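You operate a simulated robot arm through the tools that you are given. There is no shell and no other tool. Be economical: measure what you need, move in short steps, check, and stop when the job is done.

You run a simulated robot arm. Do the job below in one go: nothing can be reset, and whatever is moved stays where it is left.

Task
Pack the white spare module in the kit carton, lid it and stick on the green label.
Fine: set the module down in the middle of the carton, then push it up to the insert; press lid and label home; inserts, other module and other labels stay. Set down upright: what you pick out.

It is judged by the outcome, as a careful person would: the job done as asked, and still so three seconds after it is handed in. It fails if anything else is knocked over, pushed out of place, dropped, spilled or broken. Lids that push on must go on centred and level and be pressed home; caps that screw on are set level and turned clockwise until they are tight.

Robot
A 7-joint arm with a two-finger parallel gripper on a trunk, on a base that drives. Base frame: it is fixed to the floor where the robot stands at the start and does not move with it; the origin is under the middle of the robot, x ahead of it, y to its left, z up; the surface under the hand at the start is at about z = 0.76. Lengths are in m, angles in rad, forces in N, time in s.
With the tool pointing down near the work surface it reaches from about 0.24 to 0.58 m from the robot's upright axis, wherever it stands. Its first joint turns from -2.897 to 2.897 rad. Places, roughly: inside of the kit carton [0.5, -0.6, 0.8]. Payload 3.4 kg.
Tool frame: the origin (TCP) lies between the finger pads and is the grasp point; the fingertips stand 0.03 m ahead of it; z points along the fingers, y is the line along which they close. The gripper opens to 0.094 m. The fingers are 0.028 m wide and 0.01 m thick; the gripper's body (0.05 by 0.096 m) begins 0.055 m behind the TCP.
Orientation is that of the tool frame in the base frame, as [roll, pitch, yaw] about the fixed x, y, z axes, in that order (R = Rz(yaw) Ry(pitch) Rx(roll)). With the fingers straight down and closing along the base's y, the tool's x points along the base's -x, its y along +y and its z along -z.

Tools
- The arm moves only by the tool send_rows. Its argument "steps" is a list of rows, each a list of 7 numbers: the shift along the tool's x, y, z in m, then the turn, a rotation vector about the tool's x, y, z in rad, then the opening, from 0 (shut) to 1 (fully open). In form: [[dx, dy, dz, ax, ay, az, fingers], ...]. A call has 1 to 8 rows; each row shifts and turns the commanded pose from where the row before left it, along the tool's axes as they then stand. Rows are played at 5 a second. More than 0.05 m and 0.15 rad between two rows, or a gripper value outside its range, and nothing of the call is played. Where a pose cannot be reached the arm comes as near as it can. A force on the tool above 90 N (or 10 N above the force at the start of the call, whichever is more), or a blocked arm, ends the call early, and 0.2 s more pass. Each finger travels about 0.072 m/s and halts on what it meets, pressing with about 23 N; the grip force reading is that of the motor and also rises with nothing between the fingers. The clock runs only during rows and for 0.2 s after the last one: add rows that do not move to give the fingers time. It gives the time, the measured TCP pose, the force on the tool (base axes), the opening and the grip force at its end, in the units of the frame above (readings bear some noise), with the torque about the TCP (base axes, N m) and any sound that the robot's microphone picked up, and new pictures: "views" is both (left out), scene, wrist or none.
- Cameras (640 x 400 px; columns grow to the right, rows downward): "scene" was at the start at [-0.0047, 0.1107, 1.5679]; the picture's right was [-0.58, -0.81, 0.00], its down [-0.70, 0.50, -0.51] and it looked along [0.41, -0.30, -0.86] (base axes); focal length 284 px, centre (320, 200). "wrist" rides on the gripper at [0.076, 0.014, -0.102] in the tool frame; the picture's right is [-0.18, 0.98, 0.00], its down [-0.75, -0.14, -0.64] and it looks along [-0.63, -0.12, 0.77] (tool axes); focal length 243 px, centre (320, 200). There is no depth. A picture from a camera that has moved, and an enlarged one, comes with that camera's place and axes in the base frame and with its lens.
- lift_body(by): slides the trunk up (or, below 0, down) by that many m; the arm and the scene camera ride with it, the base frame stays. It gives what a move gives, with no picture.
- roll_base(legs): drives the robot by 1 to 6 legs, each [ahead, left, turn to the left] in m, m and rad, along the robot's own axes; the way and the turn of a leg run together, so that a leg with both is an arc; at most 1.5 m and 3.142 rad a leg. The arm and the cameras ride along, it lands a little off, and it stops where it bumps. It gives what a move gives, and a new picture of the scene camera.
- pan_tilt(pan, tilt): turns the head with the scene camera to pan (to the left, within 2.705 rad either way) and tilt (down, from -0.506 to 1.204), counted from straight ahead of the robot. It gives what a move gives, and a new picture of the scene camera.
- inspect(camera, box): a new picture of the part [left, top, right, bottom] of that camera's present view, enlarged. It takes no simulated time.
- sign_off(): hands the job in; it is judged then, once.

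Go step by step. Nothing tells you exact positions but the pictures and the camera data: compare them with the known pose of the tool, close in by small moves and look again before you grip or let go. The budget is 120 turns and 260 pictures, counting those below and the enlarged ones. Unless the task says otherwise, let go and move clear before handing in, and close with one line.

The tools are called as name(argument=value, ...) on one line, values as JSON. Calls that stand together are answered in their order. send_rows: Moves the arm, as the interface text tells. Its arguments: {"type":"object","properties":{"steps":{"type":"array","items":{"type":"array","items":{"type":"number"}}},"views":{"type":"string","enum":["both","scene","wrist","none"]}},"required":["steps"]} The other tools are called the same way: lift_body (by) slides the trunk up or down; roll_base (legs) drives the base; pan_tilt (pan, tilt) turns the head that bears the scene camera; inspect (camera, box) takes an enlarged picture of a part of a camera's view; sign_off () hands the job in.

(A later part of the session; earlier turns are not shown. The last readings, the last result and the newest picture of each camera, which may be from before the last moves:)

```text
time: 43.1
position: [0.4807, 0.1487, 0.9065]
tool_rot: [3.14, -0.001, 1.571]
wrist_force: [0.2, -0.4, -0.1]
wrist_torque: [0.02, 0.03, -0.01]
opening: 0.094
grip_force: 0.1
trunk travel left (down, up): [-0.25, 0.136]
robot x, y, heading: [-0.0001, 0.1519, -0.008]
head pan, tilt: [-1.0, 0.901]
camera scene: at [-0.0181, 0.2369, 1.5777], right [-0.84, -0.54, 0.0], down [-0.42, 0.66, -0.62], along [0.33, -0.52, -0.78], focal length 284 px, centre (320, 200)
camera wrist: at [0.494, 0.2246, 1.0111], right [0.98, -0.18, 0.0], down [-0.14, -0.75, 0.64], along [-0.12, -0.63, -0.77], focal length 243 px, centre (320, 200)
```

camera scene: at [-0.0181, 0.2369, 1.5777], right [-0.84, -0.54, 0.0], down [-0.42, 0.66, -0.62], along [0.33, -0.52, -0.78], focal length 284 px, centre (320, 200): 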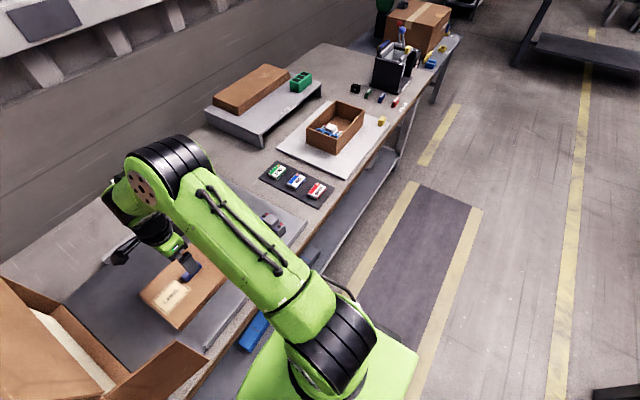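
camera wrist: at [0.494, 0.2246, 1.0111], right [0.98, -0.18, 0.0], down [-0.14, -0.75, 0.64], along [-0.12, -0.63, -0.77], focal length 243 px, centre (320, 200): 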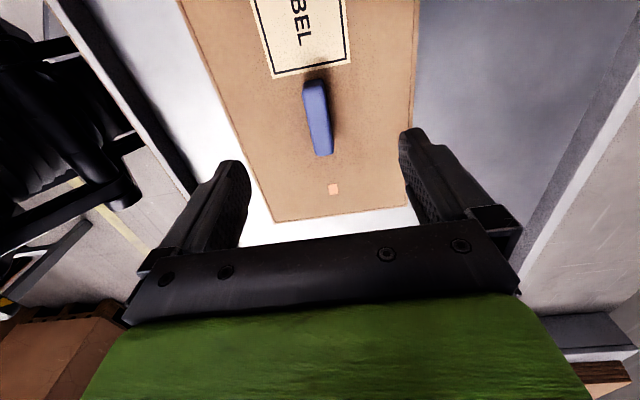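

The handle spans y≈.114–.176 at x≈.478. I'll centre on it and descend carefully.

send_rows(steps=[[-0.003, -0.0025, 0.02, 0, 0, 0, 1], [0, 0, 0.03, 0, 0, 0, 1], [0, 0, 0.024, 0, 0, 0, 1], [0, 0, 0, 0, 0, 0, 1]], views="wrist")

```text
time: 44.1
position: [0.4776, 0.1446, 0.8331]
tool_rot: [3.14, 0.0, 1.572]
wrist_force: [-0.6, 0.1, 0.2]
wrist_torque: [-0.05, 0.0, 0.0]
opening: 0.0939
grip_force: 0.2
trunk travel left (down, up): [-0.25, 0.136]
robot x, y, heading: [-0.0013, 0.1468, -0.003]
head pan, tilt: [-1.0, 0.901]
camera wrist: at [0.4911, 0.2212, 0.9373], right [0.98, -0.18, 0.0], down [-0.14, -0.75, 0.64], along [-0.12, -0.63, -0.77], focal length 243 px, centre (320, 200)
```

wrist: 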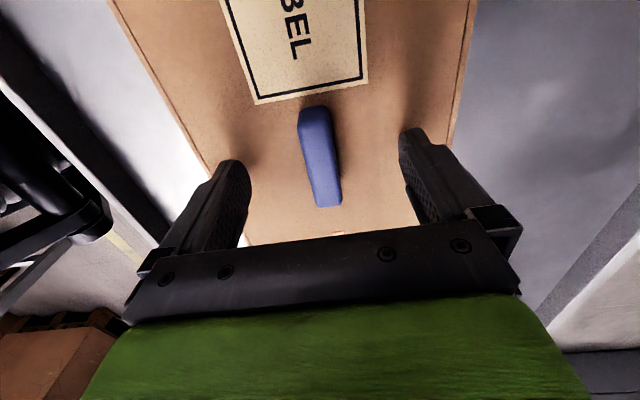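

The handle top is ≈.82 and the lid top ≈.796, so I'll go 4 mm further down and grip.

send_rows(steps=[[0, 0, 0.002, 0, 0, 0, 1], [0, 0, 0.002, 0, 0, 0, 1], [0, 0, 0, 0, 0, 0, 0], [0, 0, 0, 0, 0, 0, 0], [0, 0, 0, 0, 0, 0, 0], [0, 0, 0, 0, 0, 0, 0], [0, 0, 0, 0, 0, 0, 0]], views="wrist")

```text
time: 45.7
position: [0.479, 0.1461, 0.8301]
tool_rot: [3.141, -0.001, 1.572]
wrist_force: [0.3, 0.1, 0.6]
wrist_torque: [0.02, -0.04, -0.06]
opening: 0.0173
grip_force: 22.6
trunk travel left (down, up): [-0.25, 0.136]
robot x, y, heading: [0.0044, 0.1512, -0.003]
head pan, tilt: [-1.0, 0.901]
camera wrist: at [0.4913, 0.2208, 0.9335], right [0.98, -0.18, 0.0], down [-0.14, -0.75, 0.64], along [-0.12, -0.63, -0.77], focal length 243 px, centre (320, 200)
```

wrist: 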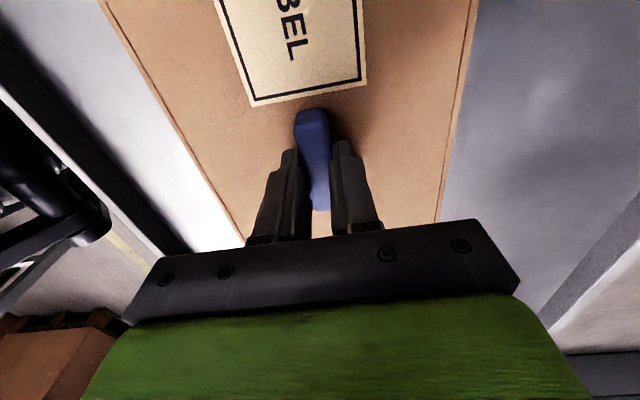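

Handle gripped (17 mm). I'll lift slowly.

send_rows(steps=[[0, 0, -0.002, 0, 0, 0, 0], [0, 0, -0.003, 0, 0, 0, 0], [0, 0, -0.005, 0, 0, 0, 0], [0, 0, -0.008, 0, 0, 0, 0], [0, 0, -0.01, 0, 0, 0, 0], [0, 0, -0.01, 0, 0, 0, 0], [0, 0, -0.01, 0, 0, 0, 0], [0, 0, -0.005, 0, 0, 0, 0]], views="both")

```text
time: 47.5
position: [0.4762, 0.1439, 0.8832]
tool_rot: [-3.141, -0.001, 1.572]
wrist_force: [1.0, -0.5, -1.2]
wrist_torque: [-0.03, -0.02, -0.01]
opening: 0.0171
grip_force: 23.7
trunk travel left (down, up): [-0.25, 0.136]
robot x, y, heading: [0.0043, 0.1511, -0.003]
head pan, tilt: [-1.0, 0.901]
camera scene: at [-0.0181, 0.2369, 1.5777], right [-0.84, -0.54, 0.0], down [-0.42, 0.66, -0.62], along [0.33, -0.52, -0.78], focal length 284 px, centre (320, 200)
camera wrist: at [0.4905, 0.2203, 0.9858], right [0.98, -0.18, 0.0], down [-0.14, -0.75, 0.64], along [-0.12, -0.63, -0.77], focal length 243 px, centre (320, 200)
```

scene: 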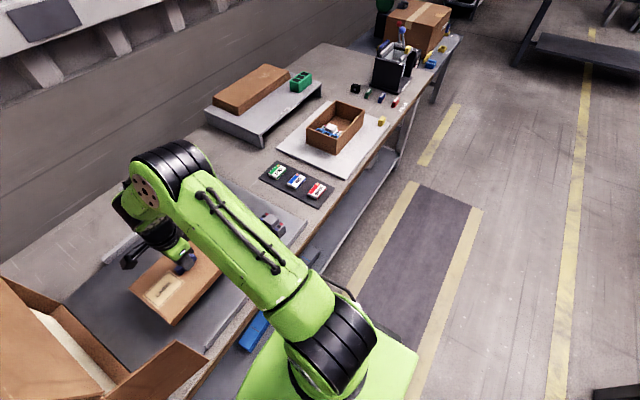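
wrist: 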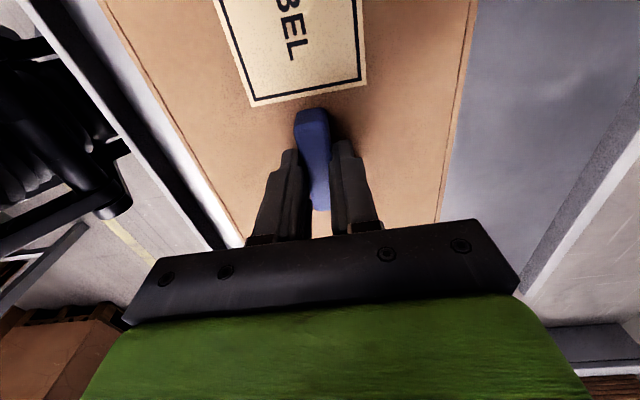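

The lid is held level. I'll raise it well clear, draw it in a little, and drive to the carton.

send_rows(steps=[[0, 0, -0.02, 0, 0, 0, 0], [0, 0, -0.025, 0, 0, 0, 0], [0, 0, -0.025, 0, 0, 0, 0], [0, -0.01, -0.025, 0, 0, 0, 0], [0, -0.02, -0.025, 0, 0, 0, 0], [0, -0.01, -0.015, 0, 0, 0, 0]], views="none")

roll_base(legs=[[0, -0.4, 0], [0, -0.39, 0]])

send_rows(steps=[[0, 0, 0, 0, 0, 0, 0]], views="both")

```text
time: 48.9
position: [0.437, 0.1439, 1.0184]
tool_rot: [-3.142, 0.001, 1.571]
wrist_force: [-0.6, -0.9, -0.6]
wrist_torque: [-0.01, 0.03, -0.03]
opening: 0.0172
grip_force: 23.0
trunk travel left (down, up): [-0.25, 0.136]
robot x, y, heading: [0.0029, 0.1497, -0.007]
head pan, tilt: [-1.0, 0.901]
```

```text
time: 53.5
position: [0.4412, -0.6501, 1.0187]
tool_rot: [3.141, 0.0, 1.586]
wrist_force: [-0.3, -0.7, -1.0]
wrist_torque: [-0.02, 0.01, 0.01]
opening: 0.0171
grip_force: 23.3
trunk travel left (down, up): [-0.25, 0.136]
robot x, y, heading: [0.0027, -0.6464, 0.008]
head pan, tilt: [-1.0, 0.901]
camera scene: at [-0.0163, -0.5623, 1.5777], right [-0.84, -0.55, 0.0], down [-0.43, 0.66, -0.62], along [0.34, -0.52, -0.78], focal length 284 px, centre (320, 200)
```

scene: 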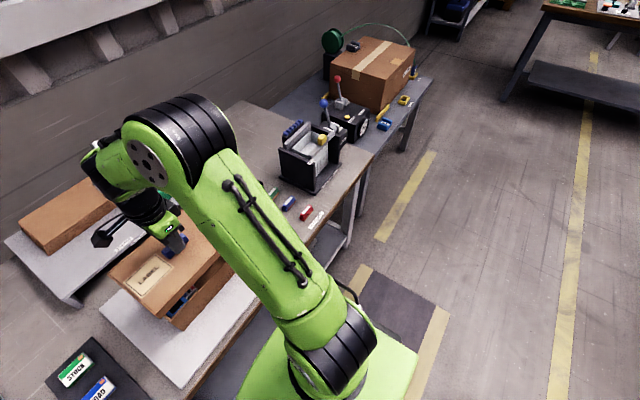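

```text
time: 53.9
position: [0.4409, -0.6494, 1.0181]
tool_rot: [3.141, 0.001, 1.58]
wrist_force: [0.9, -0.4, -0.1]
wrist_torque: [-0.03, -0.01, 0.0]
opening: 0.0173
grip_force: 22.8
trunk travel left (down, up): [-0.25, 0.136]
robot x, y, heading: [0.0007, -0.6461, 0.009]
head pan, tilt: [-1.0, 0.901]
camera scene: at [-0.0163, -0.5614, 1.5777], right [-0.84, -0.55, 0.0], down [-0.43, 0.66, -0.62], along [0.34, -0.52, -0.78], focal length 284 px, centre (320, 200)
camera wrist: at [0.4537, -0.5741, 1.122], right [0.98, -0.17, 0.0], down [-0.13, -0.76, 0.64], along [-0.11, -0.63, -0.77], focal length 243 px, centre (320, 200)
```

scene: 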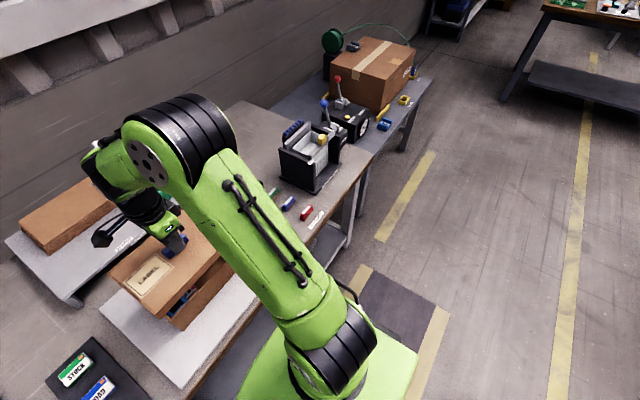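
wrist: 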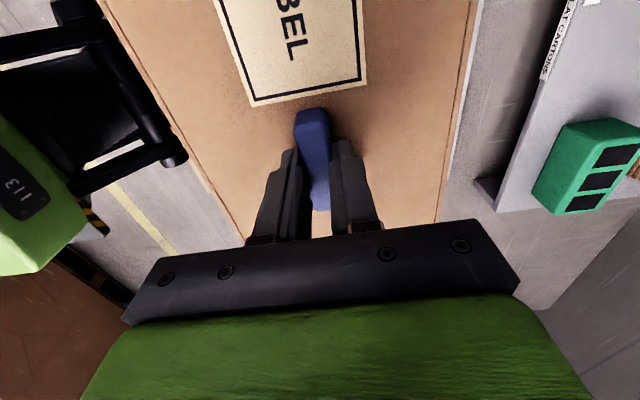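

The lid is over the carton. I'll move it to the carton centre and lower it to just above the rim, then check from the head camera.

send_rows(steps=[[0.002, 0.013, 0.01, 0, 0, 0.009, 0], [0, 0.012, 0.02, 0, 0, 0, 0], [0, 0, 0.02, 0, 0, 0, 0], [0, 0, 0.015, 0, 0, 0, 0], [0, 0, 0.01, 0, 0, 0, 0], [0, 0, 0, 0, 0, 0, 0]], views="none")

pan_tilt(pan=-0.3, tilt=0.95)

inspect(camera="scene", box=[160, 130, 400, 300])

```text
time: 55.3
position: [0.467, -0.6475, 0.9442]
tool_rot: [-3.141, 0.0, 1.573]
wrist_force: [0.2, -0.7, -0.7]
wrist_torque: [-0.02, 0.01, 0.03]
opening: 0.017
grip_force: 23.2
trunk travel left (down, up): [-0.25, 0.136]
robot x, y, heading: [0.0037, -0.6429, 0.008]
head pan, tilt: [-1.0, 0.901]
```

```text
time: 56.4
position: [0.4675, -0.6473, 0.9448]
tool_rot: [3.141, -0.001, 1.572]
wrist_force: [0.2, 0.3, -0.7]
wrist_torque: [-0.01, -0.02, -0.01]
opening: 0.0171
grip_force: 22.6
trunk travel left (down, up): [-0.25, 0.136]
robot x, y, heading: [0.0062, -0.6473, 0.007]
head pan, tilt: [-0.3, 0.949]
camera scene: at [0.0122, -0.5192, 1.574], right [-0.29, -0.96, 0.0], down [-0.78, 0.24, -0.58], along [0.56, -0.17, -0.81], focal length 284 px, centre (320, 200)
```

scene: 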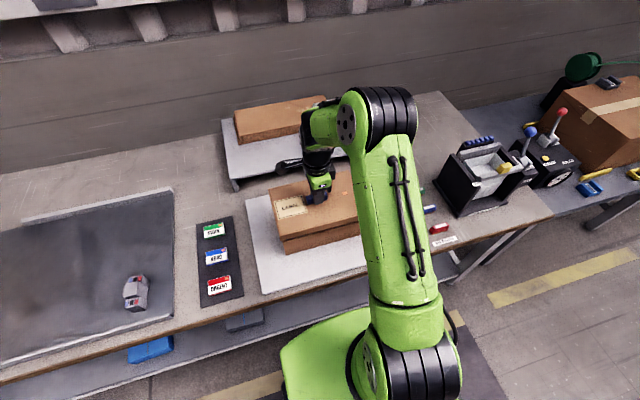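

```text
2.35 times, centred on (280, 215) of scene
camera zoom: at [0.0122, -0.5192, 1.574], right [-0.29, -0.96, 0.0], down [-0.78, 0.24, -0.58], along [0.56, -0.17, -0.81], focal length 668 px, centre (414, 165)
```

zoom: 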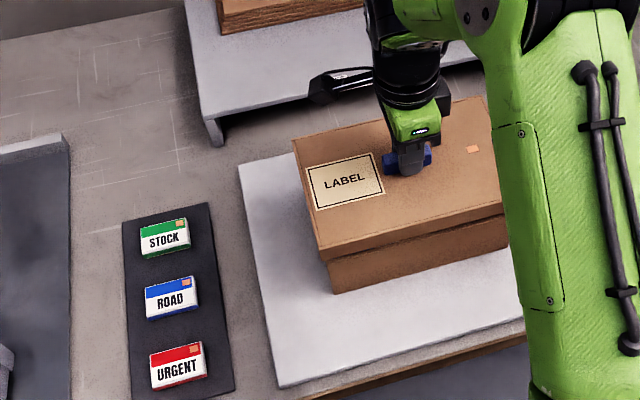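

The projected lid and carton corners match my estimates. Now I'll lower it slowly onto the rim and watch the forces.

send_rows(steps=[[0, 0, 0.008, 0, 0, 0, 0], [0, 0, 0.006, 0, 0, 0, 0], [0, 0, 0.004, 0, 0, 0, 0], [0, 0, 0.003, 0, 0, 0, 0], [0, 0, 0.003, 0, 0, 0, 0], [0, 0, 0.003, 0, 0, 0, 0], [0, 0, 0, 0, 0, 0, 0]], views="scene")

inspect(camera="scene", box=[220, 150, 400, 290])

```text
time: 58.0
position: [0.466, -0.6473, 0.916]
tool_rot: [3.141, 0.0, 1.573]
wrist_force: [-0.4, 0.0, -0.2]
wrist_torque: [0.04, 0.03, -0.02]
opening: 0.0172
grip_force: 23.4
trunk travel left (down, up): [-0.25, 0.136]
robot x, y, heading: [0.0039, -0.648, 0.004]
head pan, tilt: [-0.3, 0.949]
camera scene: at [0.0122, -0.5191, 1.574], right [-0.29, -0.96, 0.0], down [-0.78, 0.24, -0.58], along [0.56, -0.17, -0.81], focal length 284 px, centre (320, 200)
```

scene: 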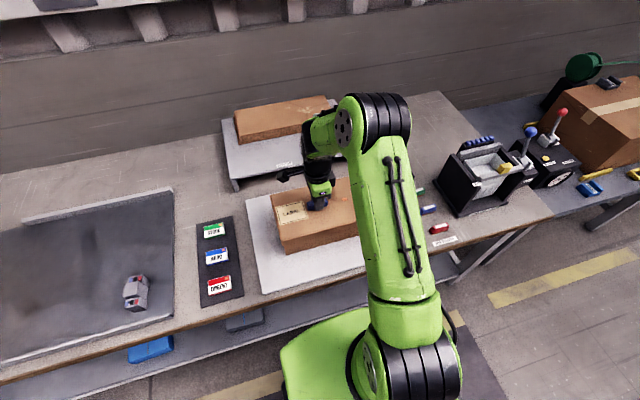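

```text
2.86 times, centred on (310, 220) of scene
camera zoom: at [0.0122, -0.5191, 1.574], right [-0.29, -0.96, 0.0], down [-0.78, 0.24, -0.58], along [0.56, -0.17, -0.81], focal length 810 px, centre (349, 143)
```

zoom: 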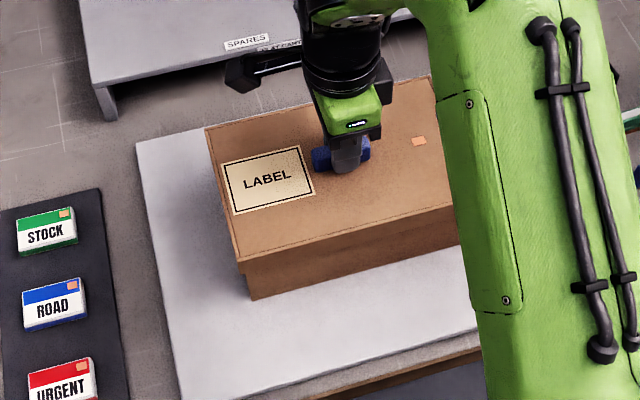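

No contact force yet, so I'll keep lowering in small steps.

send_rows(steps=[[0, 0, 0.003, 0, 0, 0, 0], [0, 0, 0.003, 0, 0, 0, 0], [0, 0, 0.003, 0, 0, 0, 0], [0, 0, 0.003, 0, 0, 0, 0], [0, 0, 0, 0, 0, 0, 0]], views="none")

```text
time: 59.2
position: [0.4659, -0.6475, 0.9045]
tool_rot: [3.14, -0.002, 1.574]
wrist_force: [-0.3, 0.8, -0.3]
wrist_torque: [0.01, 0.0, 0.01]
opening: 0.0171
grip_force: 23.4
trunk travel left (down, up): [-0.25, 0.136]
robot x, y, heading: [0.0038, -0.6466, 0.004]
head pan, tilt: [-0.3, 0.949]
```

send_rows(steps=[[0, 0, 0.002, 0, 0, 0, 0], [0, 0, 0.002, 0, 0, 0, 0], [0, 0, 0.002, 0, 0, 0, 0], [0, 0, 0.002, 0, 0, 0, 0], [0, 0, 0, 0, 0, 0, 0]], views="scene")

inspect(camera="scene", box=[220, 150, 400, 290])

```text
time: 60.4
position: [0.4649, -0.6482, 0.8981]
tool_rot: [3.138, -0.001, 1.572]
wrist_force: [0.6, -0.5, 21.4]
wrist_torque: [0.03, 0.07, -0.01]
opening: 0.0173
grip_force: 23.2
trunk travel left (down, up): [-0.25, 0.136]
robot x, y, heading: [0.0046, -0.6482, 0.005]
head pan, tilt: [-0.3, 0.949]
camera scene: at [0.0099, -0.5191, 1.5741], right [-0.29, -0.96, 0.0], down [-0.78, 0.24, -0.58], along [0.56, -0.17, -0.81], focal length 284 px, centre (320, 200)
```

scene: 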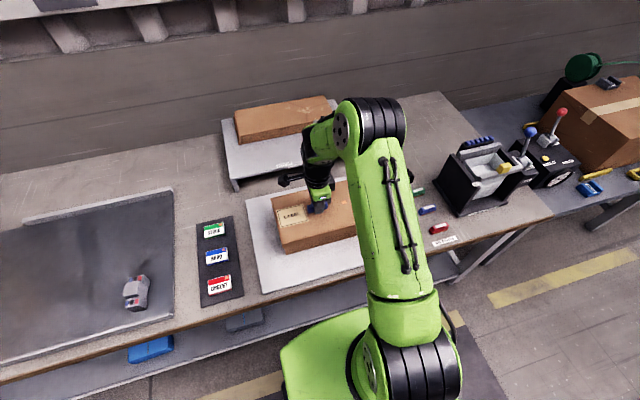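

```text
2.86 times, centred on (310, 220) of scene
camera zoom: at [0.0099, -0.5191, 1.5741], right [-0.29, -0.96, 0.0], down [-0.78, 0.24, -0.58], along [0.56, -0.17, -0.81], focal length 810 px, centre (349, 143)
```

zoom: 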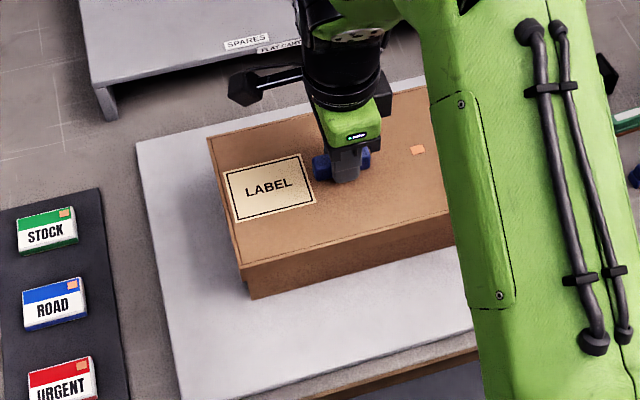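

Contact at 21 N with the lid engaged over the rim. I'll press a little further with the grip on.

send_rows(steps=[[0, 0, 0.001, 0, 0, 0, 0], [0, 0, 0.001, 0, 0, 0, 0], [0, 0, 0.001, 0, 0, 0, 0], [0, 0, 0, 0, 0, 0, 0]], views="none")

```text
time: 61.4
position: [0.4651, -0.6478, 0.895]
tool_rot: [3.14, -0.001, 1.572]
wrist_force: [0.1, -0.4, 22.1]
wrist_torque: [-0.07, 0.09, -0.01]
opening: 0.0175
grip_force: 23.2
trunk travel left (down, up): [-0.25, 0.136]
robot x, y, heading: [0.0033, -0.6502, 0.009]
head pan, tilt: [-0.3, 0.949]
```

Force stays steady while it moves, so it's sliding on. Continuing.

send_rows(steps=[[0, 0, 0.001, 0, 0, 0, 0], [0, 0, 0.001, 0, 0, 0, 0], [0, 0, 0.001, 0, 0, 0, 0], [0, 0, 0.001, 0, 0, 0, 0], [0, 0, 0, 0, 0, 0, 0]], views="wrist")

inspect(camera="scene", box=[220, 150, 400, 290])

```text
time: 62.6
position: [0.4641, -0.648, 0.8956]
tool_rot: [3.131, 0.0, 1.572]
wrist_force: [2.9, 0.2, 56.0]
wrist_torque: [0.1, 0.54, -0.08]
opening: 0.0173
grip_force: 23.2
trunk travel left (down, up): [-0.25, 0.136]
robot x, y, heading: [0.0058, -0.645, 0.009]
head pan, tilt: [-0.3, 0.949]
camera wrist: at [0.4771, -0.572, 0.9981], right [0.98, -0.18, 0.01], down [-0.15, -0.75, 0.64], along [-0.11, -0.63, -0.77], focal length 243 px, centre (320, 200)
```

wrist: 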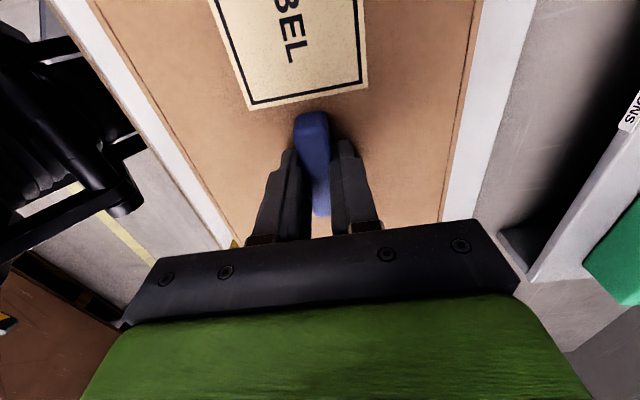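

```text
2.86 times, centred on (310, 220) of scene
camera zoom: at [0.0067, -0.5191, 1.5742], right [-0.29, -0.96, 0.0], down [-0.78, 0.24, -0.58], along [0.56, -0.17, -0.81], focal length 810 px, centre (349, 143)
```

zoom: 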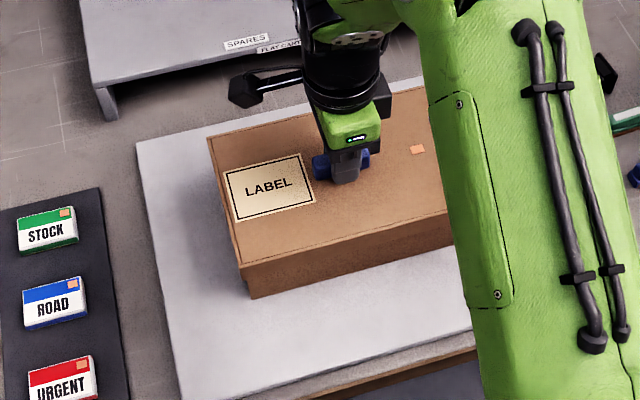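

Hard stop at 56 N, so the lid is bottomed. I'll relieve the force, open and rise to inspect it.

send_rows(steps=[[0, 0, -0.002, 0, 0, 0, 0], [0, 0, -0.002, 0, 0, 0, 0], [0, 0, 0, 0, 0, 0, 0.6], [0, 0, 0, 0, 0, 0, 0.6], [0, 0, 0, 0, 0, 0, 0.6], [0, 0, -0.02, 0, 0, 0, 0.6], [0, 0, -0.03, 0, 0, 0, 0.6], [0, 0, -0.02, 0, 0, 0, 0.6]], views="both")

inspect(camera="scene", box=[220, 150, 400, 290])

```text
time: 64.4
position: [0.4655, -0.6497, 0.9635]
tool_rot: [-3.139, 0.001, 1.572]
wrist_force: [0.1, 0.0, -0.1]
wrist_torque: [0.0, 0.05, -0.03]
opening: 0.0563
grip_force: 0.0
trunk travel left (down, up): [-0.25, 0.136]
robot x, y, heading: [0.0028, -0.6452, 0.004]
head pan, tilt: [-0.3, 0.949]
camera scene: at [0.0119, -0.5192, 1.574], right [-0.29, -0.96, 0.0], down [-0.78, 0.24, -0.58], along [0.56, -0.17, -0.81], focal length 284 px, centre (320, 200)
camera wrist: at [0.4787, -0.5739, 1.0673], right [0.98, -0.18, 0.0], down [-0.14, -0.75, 0.64], along [-0.12, -0.63, -0.77], focal length 243 px, centre (320, 200)
```

scene: 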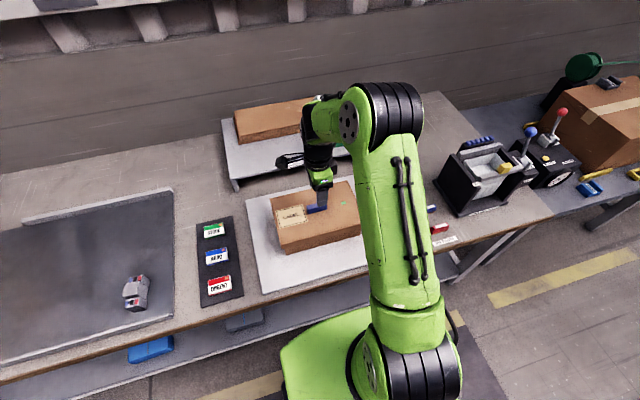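
wrist: 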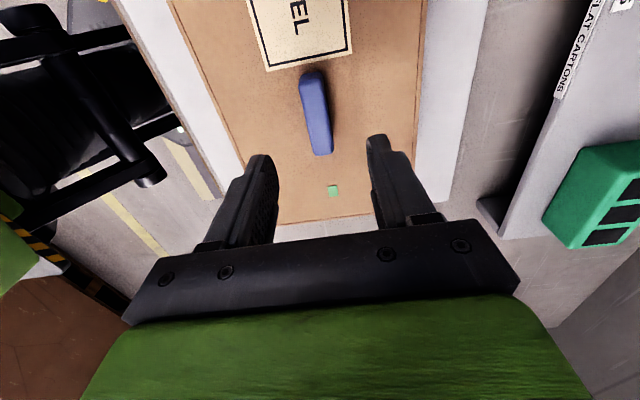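

```text
2.86 times, centred on (310, 220) of scene
camera zoom: at [0.0119, -0.5192, 1.574], right [-0.29, -0.96, 0.0], down [-0.78, 0.24, -0.58], along [0.56, -0.17, -0.81], focal length 810 px, centre (349, 143)
```

zoom: 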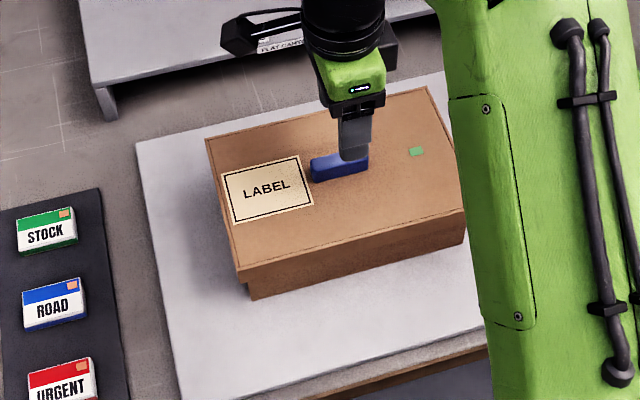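

The lid's mark turned green, so it is pressed home, centred and level. Next is the green STOCK label at about (.54, −.325). I'll rise, drive a bit back, and move above it with the fingers still closing along x.

send_rows(steps=[[0, 0, -0.03, 0, 0, 0, 0.75], [0, 0, -0.02, 0, 0, 0, 0.75]], views="none")

roll_base(legs=[[0, 0.21, 0]])

send_rows(steps=[[0.04, 0.02, 0, 0, 0, 0, 0.75], [0.04, 0.02, 0.01, 0, 0, 0, 0.75], [0.03, 0.02, 0.02, 0, 0, 0, 0.75], [0.01, 0.01, 0.03, 0, 0, 0, 0.75], [0, 0, 0.03, 0, 0, 0, 0.75], [0, 0, 0, 0, 0, 0, 0.75]], views="wrist")

inspect(camera="wrist", box=[180, 20, 460, 220])

```text
time: 65.0
position: [0.466, -0.6498, 1.0134]
tool_rot: [3.141, 0.001, 1.572]
wrist_force: [-0.4, -0.2, -0.3]
wrist_torque: [0.0, 0.04, 0.01]
opening: 0.0704
grip_force: 0.1
trunk travel left (down, up): [-0.25, 0.136]
robot x, y, heading: [-0.0008, -0.6448, -0.001]
head pan, tilt: [-0.3, 0.949]
```

```text
time: 66.6
position: [0.464, -0.4371, 1.013]
tool_rot: [3.141, 0.002, 1.574]
wrist_force: [-0.3, 0.0, 0.4]
wrist_torque: [-0.02, 0.01, -0.01]
opening: 0.0704
grip_force: 0.0
trunk travel left (down, up): [-0.25, 0.136]
robot x, y, heading: [0.0019, -0.4372, 0.007]
head pan, tilt: [-0.3, 0.949]
camera scene: at [0.0102, -0.3073, 1.5739], right [-0.29, -0.96, 0.0], down [-0.78, 0.23, -0.58], along [0.56, -0.17, -0.81], focal length 284 px, centre (320, 200)
```

scene: 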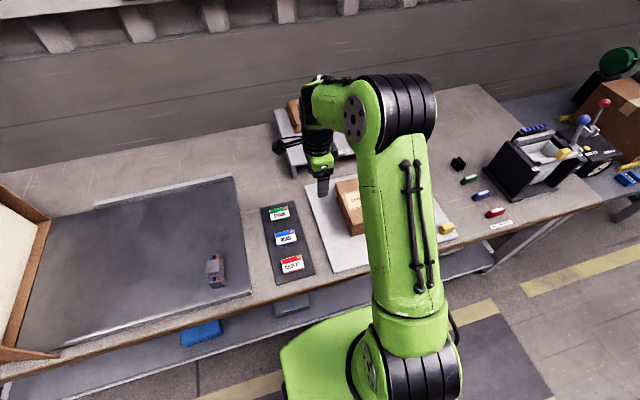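

```text
time: 68.0
position: [0.5343, -0.3188, 0.9239]
tool_rot: [3.139, -0.001, 1.576]
wrist_force: [0.4, 0.0, -0.6]
wrist_torque: [-0.04, -0.01, -0.01]
opening: 0.0705
grip_force: 0.2
trunk travel left (down, up): [-0.25, 0.136]
robot x, y, heading: [0.0003, -0.4367, 0.012]
head pan, tilt: [-0.3, 0.949]
camera wrist: at [0.5473, -0.2429, 1.0268], right [0.98, -0.18, 0.0], down [-0.14, -0.75, 0.64], along [-0.12, -0.63, -0.77], focal length 243 px, centre (320, 200)
```

wrist: 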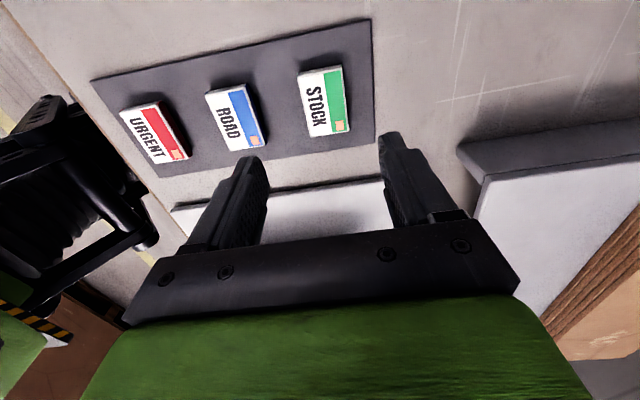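

```text
2.00 times, centred on (320, 120) of wrist
camera zoom: at [0.5473, -0.2429, 1.0268], right [0.98, -0.18, 0.0], down [-0.14, -0.75, 0.64], along [-0.12, -0.63, -0.77], focal length 485 px, centre (320, 360)
```

zoom: 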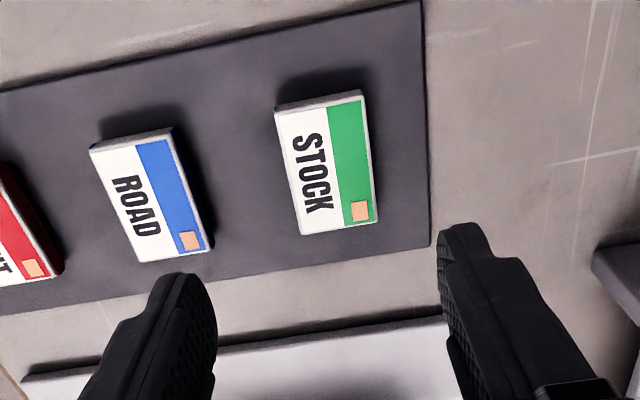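

STOCK is centred at (.536, −.325), 41×62 mm and square, with a wide gap to ROAD. I'll descend over it.

send_rows(steps=[[-0.006, 0.001, 0.02, 0, 0, 0.004, 0.75], [0, 0, 0.03, 0, 0, 0, 0.75], [0, 0, 0.03, 0, 0, 0, 0.75], [0, 0, 0.025, 0, 0, 0, 0.75], [0, 0, 0.01, 0, 0, 0, 0.75], [0, 0, 0, 0, 0, 0, 0.75]], views="wrist")

inspect(camera="wrist", box=[180, 50, 460, 250])

```text
time: 69.4
position: [0.5361, -0.3239, 0.809]
tool_rot: [-3.139, -0.001, 1.574]
wrist_force: [-0.4, 0.1, -0.1]
wrist_torque: [-0.02, 0.02, -0.03]
opening: 0.0702
grip_force: 0.0
trunk travel left (down, up): [-0.25, 0.136]
robot x, y, heading: [0.0003, -0.4367, 0.008]
head pan, tilt: [-0.3, 0.949]
camera wrist: at [0.5485, -0.2492, 0.9126], right [0.98, -0.18, 0.0], down [-0.14, -0.75, 0.64], along [-0.12, -0.63, -0.77], focal length 243 px, centre (320, 200)
```

wrist: 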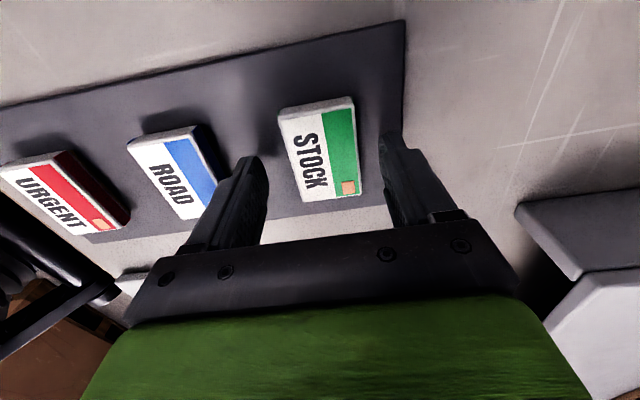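

```text
2.00 times, centred on (320, 150) of wrist
camera zoom: at [0.5485, -0.2492, 0.9126], right [0.98, -0.18, 0.0], down [-0.14, -0.75, 0.64], along [-0.12, -0.63, -0.77], focal length 485 px, centre (320, 300)
```

zoom: 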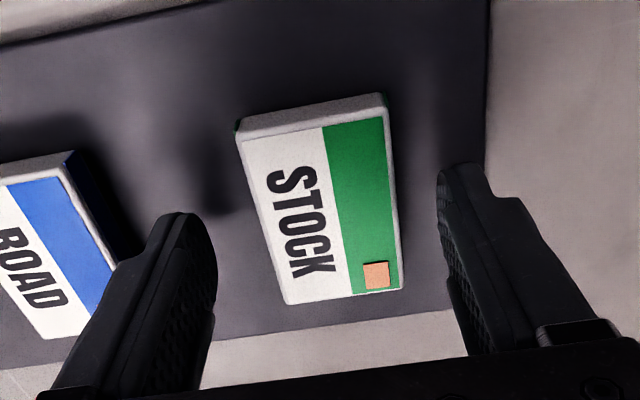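

The label top is ≈.783. I'll descend the last 8 mm, then close.

send_rows(steps=[[0, 0, 0.004, 0, 0, 0, 0.75], [0, 0, 0.002, 0, 0, 0, 0.75], [0, 0, 0.002, 0, 0, 0, 0.75], [0, 0, 0.0, 0, 0, 0, 0.75]], views="none")

send_rows(steps=[[0, 0, 0, 0, 0, 0, 0.3], [0, 0, 0, 0, 0, 0, 0.3], [0, 0, 0, 0, 0, 0, 0], [0, 0, 0, 0, 0, 0, 0]], views="wrist")

```text
time: 70.4
position: [0.5345, -0.3229, 0.8012]
tool_rot: [3.141, 0.0, 1.572]
wrist_force: [0.5, 0.0, -0.1]
wrist_torque: [-0.01, 0.0, 0.03]
opening: 0.0707
grip_force: 0.0
trunk travel left (down, up): [-0.25, 0.136]
robot x, y, heading: [0.0028, -0.4362, 0.006]
head pan, tilt: [-0.3, 0.949]
```

```text
time: 71.4
position: [0.5346, -0.3237, 0.8021]
tool_rot: [3.141, -0.001, 1.573]
wrist_force: [0.0, 0.4, -0.1]
wrist_torque: [-0.02, 0.02, -0.01]
opening: 0.0408
grip_force: 23.0
trunk travel left (down, up): [-0.25, 0.136]
robot x, y, heading: [0.0027, -0.4376, 0.008]
head pan, tilt: [-0.3, 0.949]
camera wrist: at [0.548, -0.2481, 0.9042], right [0.98, -0.18, 0.0], down [-0.14, -0.75, 0.64], along [-0.12, -0.63, -0.77], focal length 243 px, centre (320, 200)
```

wrist: 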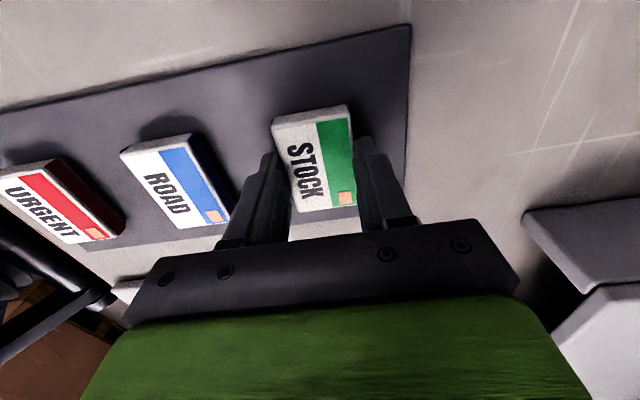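

Label gripped (41 mm). I'll lift slowly.

send_rows(steps=[[0, 0, -0.002, 0, 0, 0, 0], [0, 0, -0.003, 0, 0, 0, 0], [0, 0, -0.006, 0, 0, 0, 0], [0, 0, -0.01, 0, 0, 0, 0], [0, 0, -0.02, 0, 0, 0, 0], [0, 0, -0.025, 0, 0, 0, 0], [0, 0, -0.03, 0, 0, 0, 0], [0, 0, -0.03, 0, 0, 0, 0]], views="wrist")

inspect(camera="wrist", box=[220, 50, 420, 250])

```text
time: 73.2
position: [0.5333, -0.323, 0.9267]
tool_rot: [3.141, 0.0, 1.571]
wrist_force: [-0.2, -0.1, 0.1]
wrist_torque: [0.03, -0.01, 0.0]
opening: 0.0408
grip_force: 23.0
trunk travel left (down, up): [-0.25, 0.136]
robot x, y, heading: [0.0007, -0.4379, 0.008]
head pan, tilt: [-0.3, 0.949]
camera wrist: at [0.5476, -0.2475, 1.0304], right [0.98, -0.18, 0.0], down [-0.14, -0.75, 0.64], along [-0.12, -0.63, -0.77], focal length 243 px, centre (320, 200)
```

wrist: 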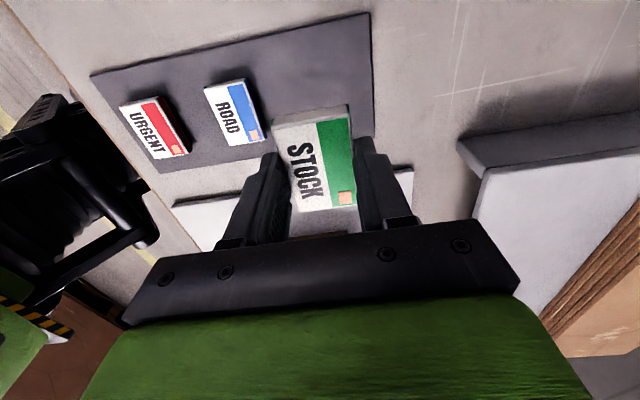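

```text
2.00 times, centred on (320, 150) of wrist
camera zoom: at [0.5476, -0.2475, 1.0304], right [0.98, -0.18, 0.0], down [-0.14, -0.75, 0.64], along [-0.12, -0.63, -0.77], focal length 485 px, centre (320, 300)
```

zoom: 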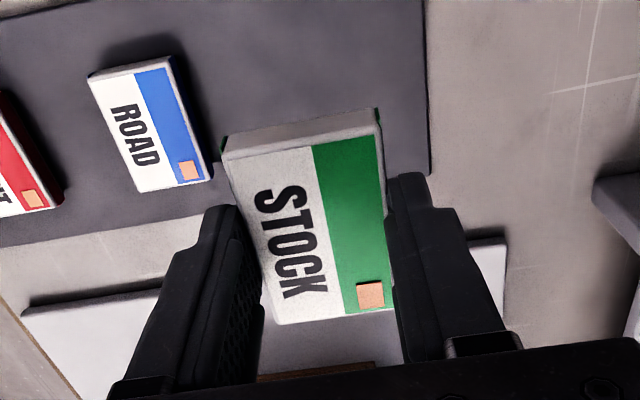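

The label is held level and centred in the grip. I'll carry it over the lid's label frame at about (.465, −.569).

send_rows(steps=[[0, 0, -0.03, 0, 0, 0, 0], [0, 0, -0.03, 0, 0, 0, 0], [-0.04, -0.01, 0, 0, 0, 0, 0], [-0.04, -0.01, 0, 0, 0, 0, 0], [-0.04, -0.012, 0, 0, 0, 0, 0], [-0.04, -0.012, 0, 0, 0, 0, 0], [-0.04, -0.012, 0, 0, 0, 0, 0], [-0.03, -0.011, 0, 0, 0, 0, 0]], views="wrist")

inspect(camera="scene", box=[240, 130, 440, 290])

```text
time: 75.0
position: [0.4673, -0.5538, 0.9859]
tool_rot: [-3.141, 0.001, 1.571]
wrist_force: [0.0, -0.2, 1.0]
wrist_torque: [0.01, -0.03, -0.01]
opening: 0.0407
grip_force: 23.3
trunk travel left (down, up): [-0.25, 0.136]
robot x, y, heading: [-0.0021, -0.4351, 0.005]
head pan, tilt: [-0.3, 0.949]
camera wrist: at [0.4807, -0.4773, 1.0888], right [0.98, -0.18, 0.0], down [-0.14, -0.75, 0.64], along [-0.12, -0.63, -0.77], focal length 243 px, centre (320, 200)
```

wrist: 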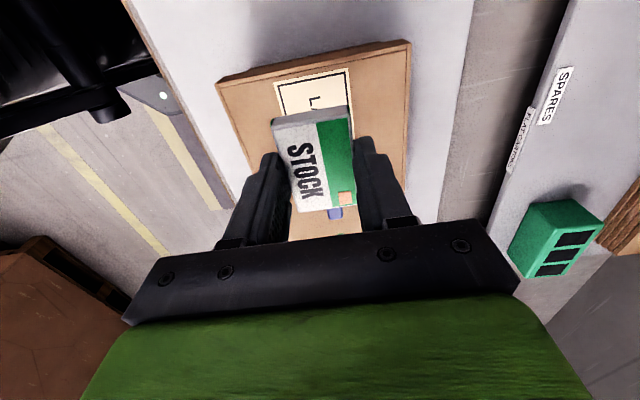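

```text
2.50 times, centred on (340, 210) of scene
camera zoom: at [0.0098, -0.3096, 1.5741], right [-0.29, -0.96, 0.0], down [-0.78, 0.23, -0.58], along [0.56, -0.17, -0.81], focal length 709 px, centre (270, 175)
```

zoom: 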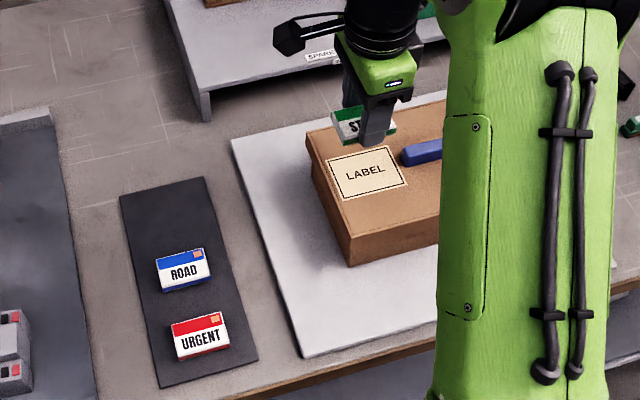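

The frame centre is (.464, −.568). I'll adjust and lower to just above the lid.

send_rows(steps=[[-0.0125, -0.003, 0.01, 0, 0, 0, 0], [0, 0, 0.025, 0, 0, 0, 0], [0, 0, 0.02, 0, 0, 0, 0], [0, 0, 0.015, 0, 0, 0, 0], [0, 0, 0.006, 0, 0, 0, 0], [0, 0, 0, 0, 0, 0, 0]], views="wrist")

inspect(camera="wrist", box=[200, 0, 440, 220])

inspect(camera="scene", box=[260, 140, 400, 240])

```text
time: 76.4
position: [0.464, -0.5645, 0.9088]
tool_rot: [3.141, 0.0, 1.574]
wrist_force: [0.5, -0.6, 0.4]
wrist_torque: [0.0, 0.0, 0.0]
opening: 0.0407
grip_force: 22.6
trunk travel left (down, up): [-0.25, 0.136]
robot x, y, heading: [-0.0005, -0.4358, 0.007]
head pan, tilt: [-0.3, 0.949]
camera wrist: at [0.478, -0.4889, 1.0127], right [0.98, -0.18, 0.0], down [-0.14, -0.75, 0.64], along [-0.12, -0.63, -0.77], focal length 243 px, centre (320, 200)
```

wrist: 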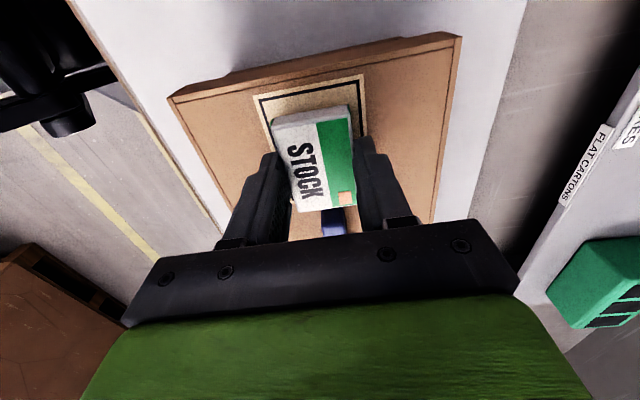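

```text
1.82 times, centred on (320, 110) of wrist
camera zoom: at [0.478, -0.4889, 1.0127], right [0.98, -0.18, 0.0], down [-0.14, -0.75, 0.64], along [-0.12, -0.63, -0.77], focal length 441 px, centre (320, 364)
```

zoom: 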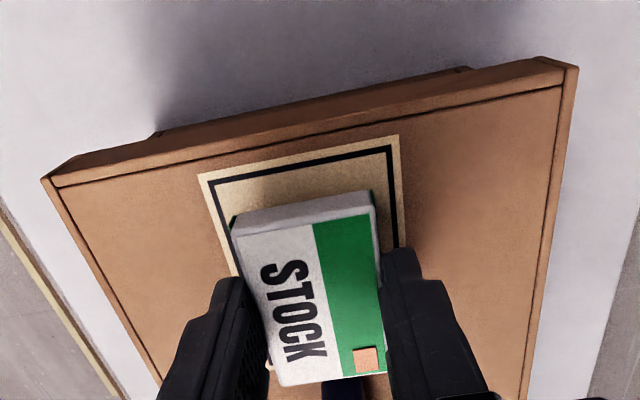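

```text
4.00 times, centred on (330, 190) of scene
camera zoom: at [0.0103, -0.3088, 1.574], right [-0.29, -0.96, 0.0], down [-0.78, 0.23, -0.58], along [0.56, -0.17, -0.81], focal length 1135 px, centre (280, 240)
```

zoom: 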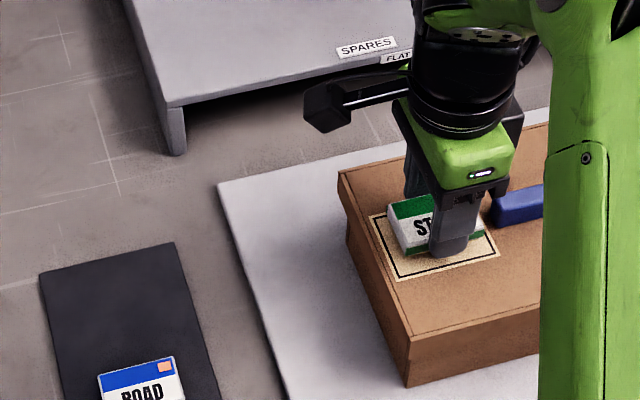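

Well lined up. I'll lower slowly to contact and press.

send_rows(steps=[[-0.0015, -0.0005, 0.003, 0, 0, 0, 0], [0, 0, 0.003, 0, 0, 0, 0], [0, 0, 0.002, 0, 0, 0, 0], [0, 0, 0.002, 0, 0, 0, 0], [0, 0, 0.001, 0, 0, 0, 0], [0, 0, 0, 0, 0, 0, 0]], views="none")

```text
time: 77.8
position: [0.4654, -0.5674, 0.8993]
tool_rot: [-3.139, -0.001, 1.574]
wrist_force: [1.9, -0.7, -6.8]
wrist_torque: [0.02, -0.04, -0.02]
opening: 0.0408
grip_force: 23.5
trunk travel left (down, up): [-0.25, 0.136]
robot x, y, heading: [0.0008, -0.441, 0.01]
head pan, tilt: [-0.3, 0.949]
```

send_rows(steps=[[0, 0, 0.001, 0, 0, 0, 0], [0, 0, 0, 0, 0, 0, 0]], views="wrist")

inspect(camera="wrist", box=[200, 0, 440, 220])

inspect(camera="scene", box=[260, 140, 400, 240])

```text
time: 78.4
position: [0.464, -0.5667, 0.8987]
tool_rot: [-3.139, 0.002, 1.571]
wrist_force: [-1.0, -1.4, -4.1]
wrist_torque: [0.0, 0.05, 0.02]
opening: 0.0408
grip_force: 23.1
trunk travel left (down, up): [-0.25, 0.136]
robot x, y, heading: [0.0022, -0.4392, 0.015]
head pan, tilt: [-0.3, 0.949]
camera wrist: at [0.4787, -0.4914, 1.0014], right [0.98, -0.18, 0.0], down [-0.14, -0.75, 0.64], along [-0.12, -0.63, -0.77], focal length 243 px, centre (320, 200)
```

wrist: 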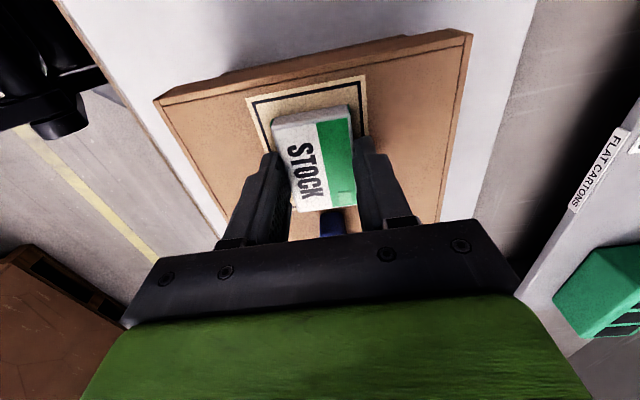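

```text
1.82 times, centred on (320, 110) of wrist
camera zoom: at [0.4787, -0.4914, 1.0014], right [0.98, -0.18, 0.0], down [-0.14, -0.75, 0.64], along [-0.12, -0.63, -0.77], focal length 441 px, centre (320, 364)
```

zoom: 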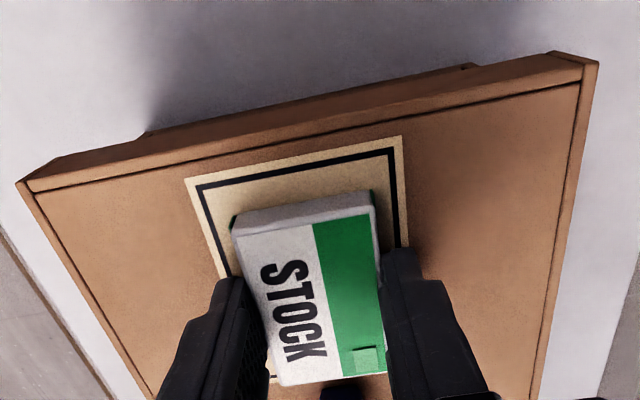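

```text
4.00 times, centred on (330, 190) of scene
camera zoom: at [0.0105, -0.3092, 1.5741], right [-0.29, -0.96, 0.0], down [-0.78, 0.23, -0.58], along [0.56, -0.17, -0.81], focal length 1135 px, centre (280, 240)
```

zoom: 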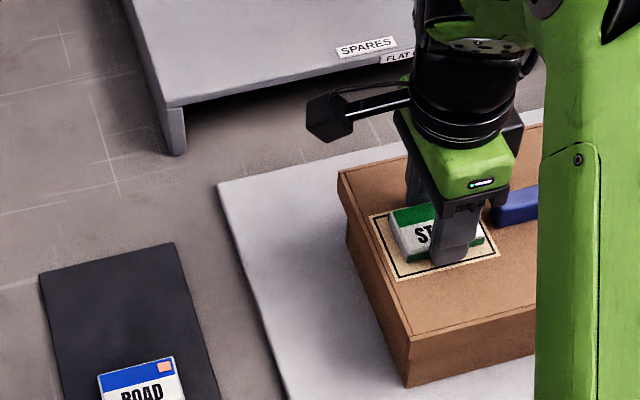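

The label's mark turned green, so it has stuck. I'll press it down a touch more to be sure it's home.

send_rows(steps=[[0, 0, 0.001, 0, 0, 0, 0], [0, 0, 0.001, 0, 0, 0, 0], [0, 0, 0.001, 0, 0, 0, 0], [0, 0, 0, 0, 0, 0, 0]], views="none")

```text
time: 79.4
position: [0.4645, -0.5668, 0.8969]
tool_rot: [3.137, 0.003, 1.573]
wrist_force: [0.8, 0.5, 14.0]
wrist_torque: [0.03, -0.04, 0.02]
opening: 0.0405
grip_force: 23.2
trunk travel left (down, up): [-0.25, 0.136]
robot x, y, heading: [0.0055, -0.4377, 0.011]
head pan, tilt: [-0.3, 0.949]
```

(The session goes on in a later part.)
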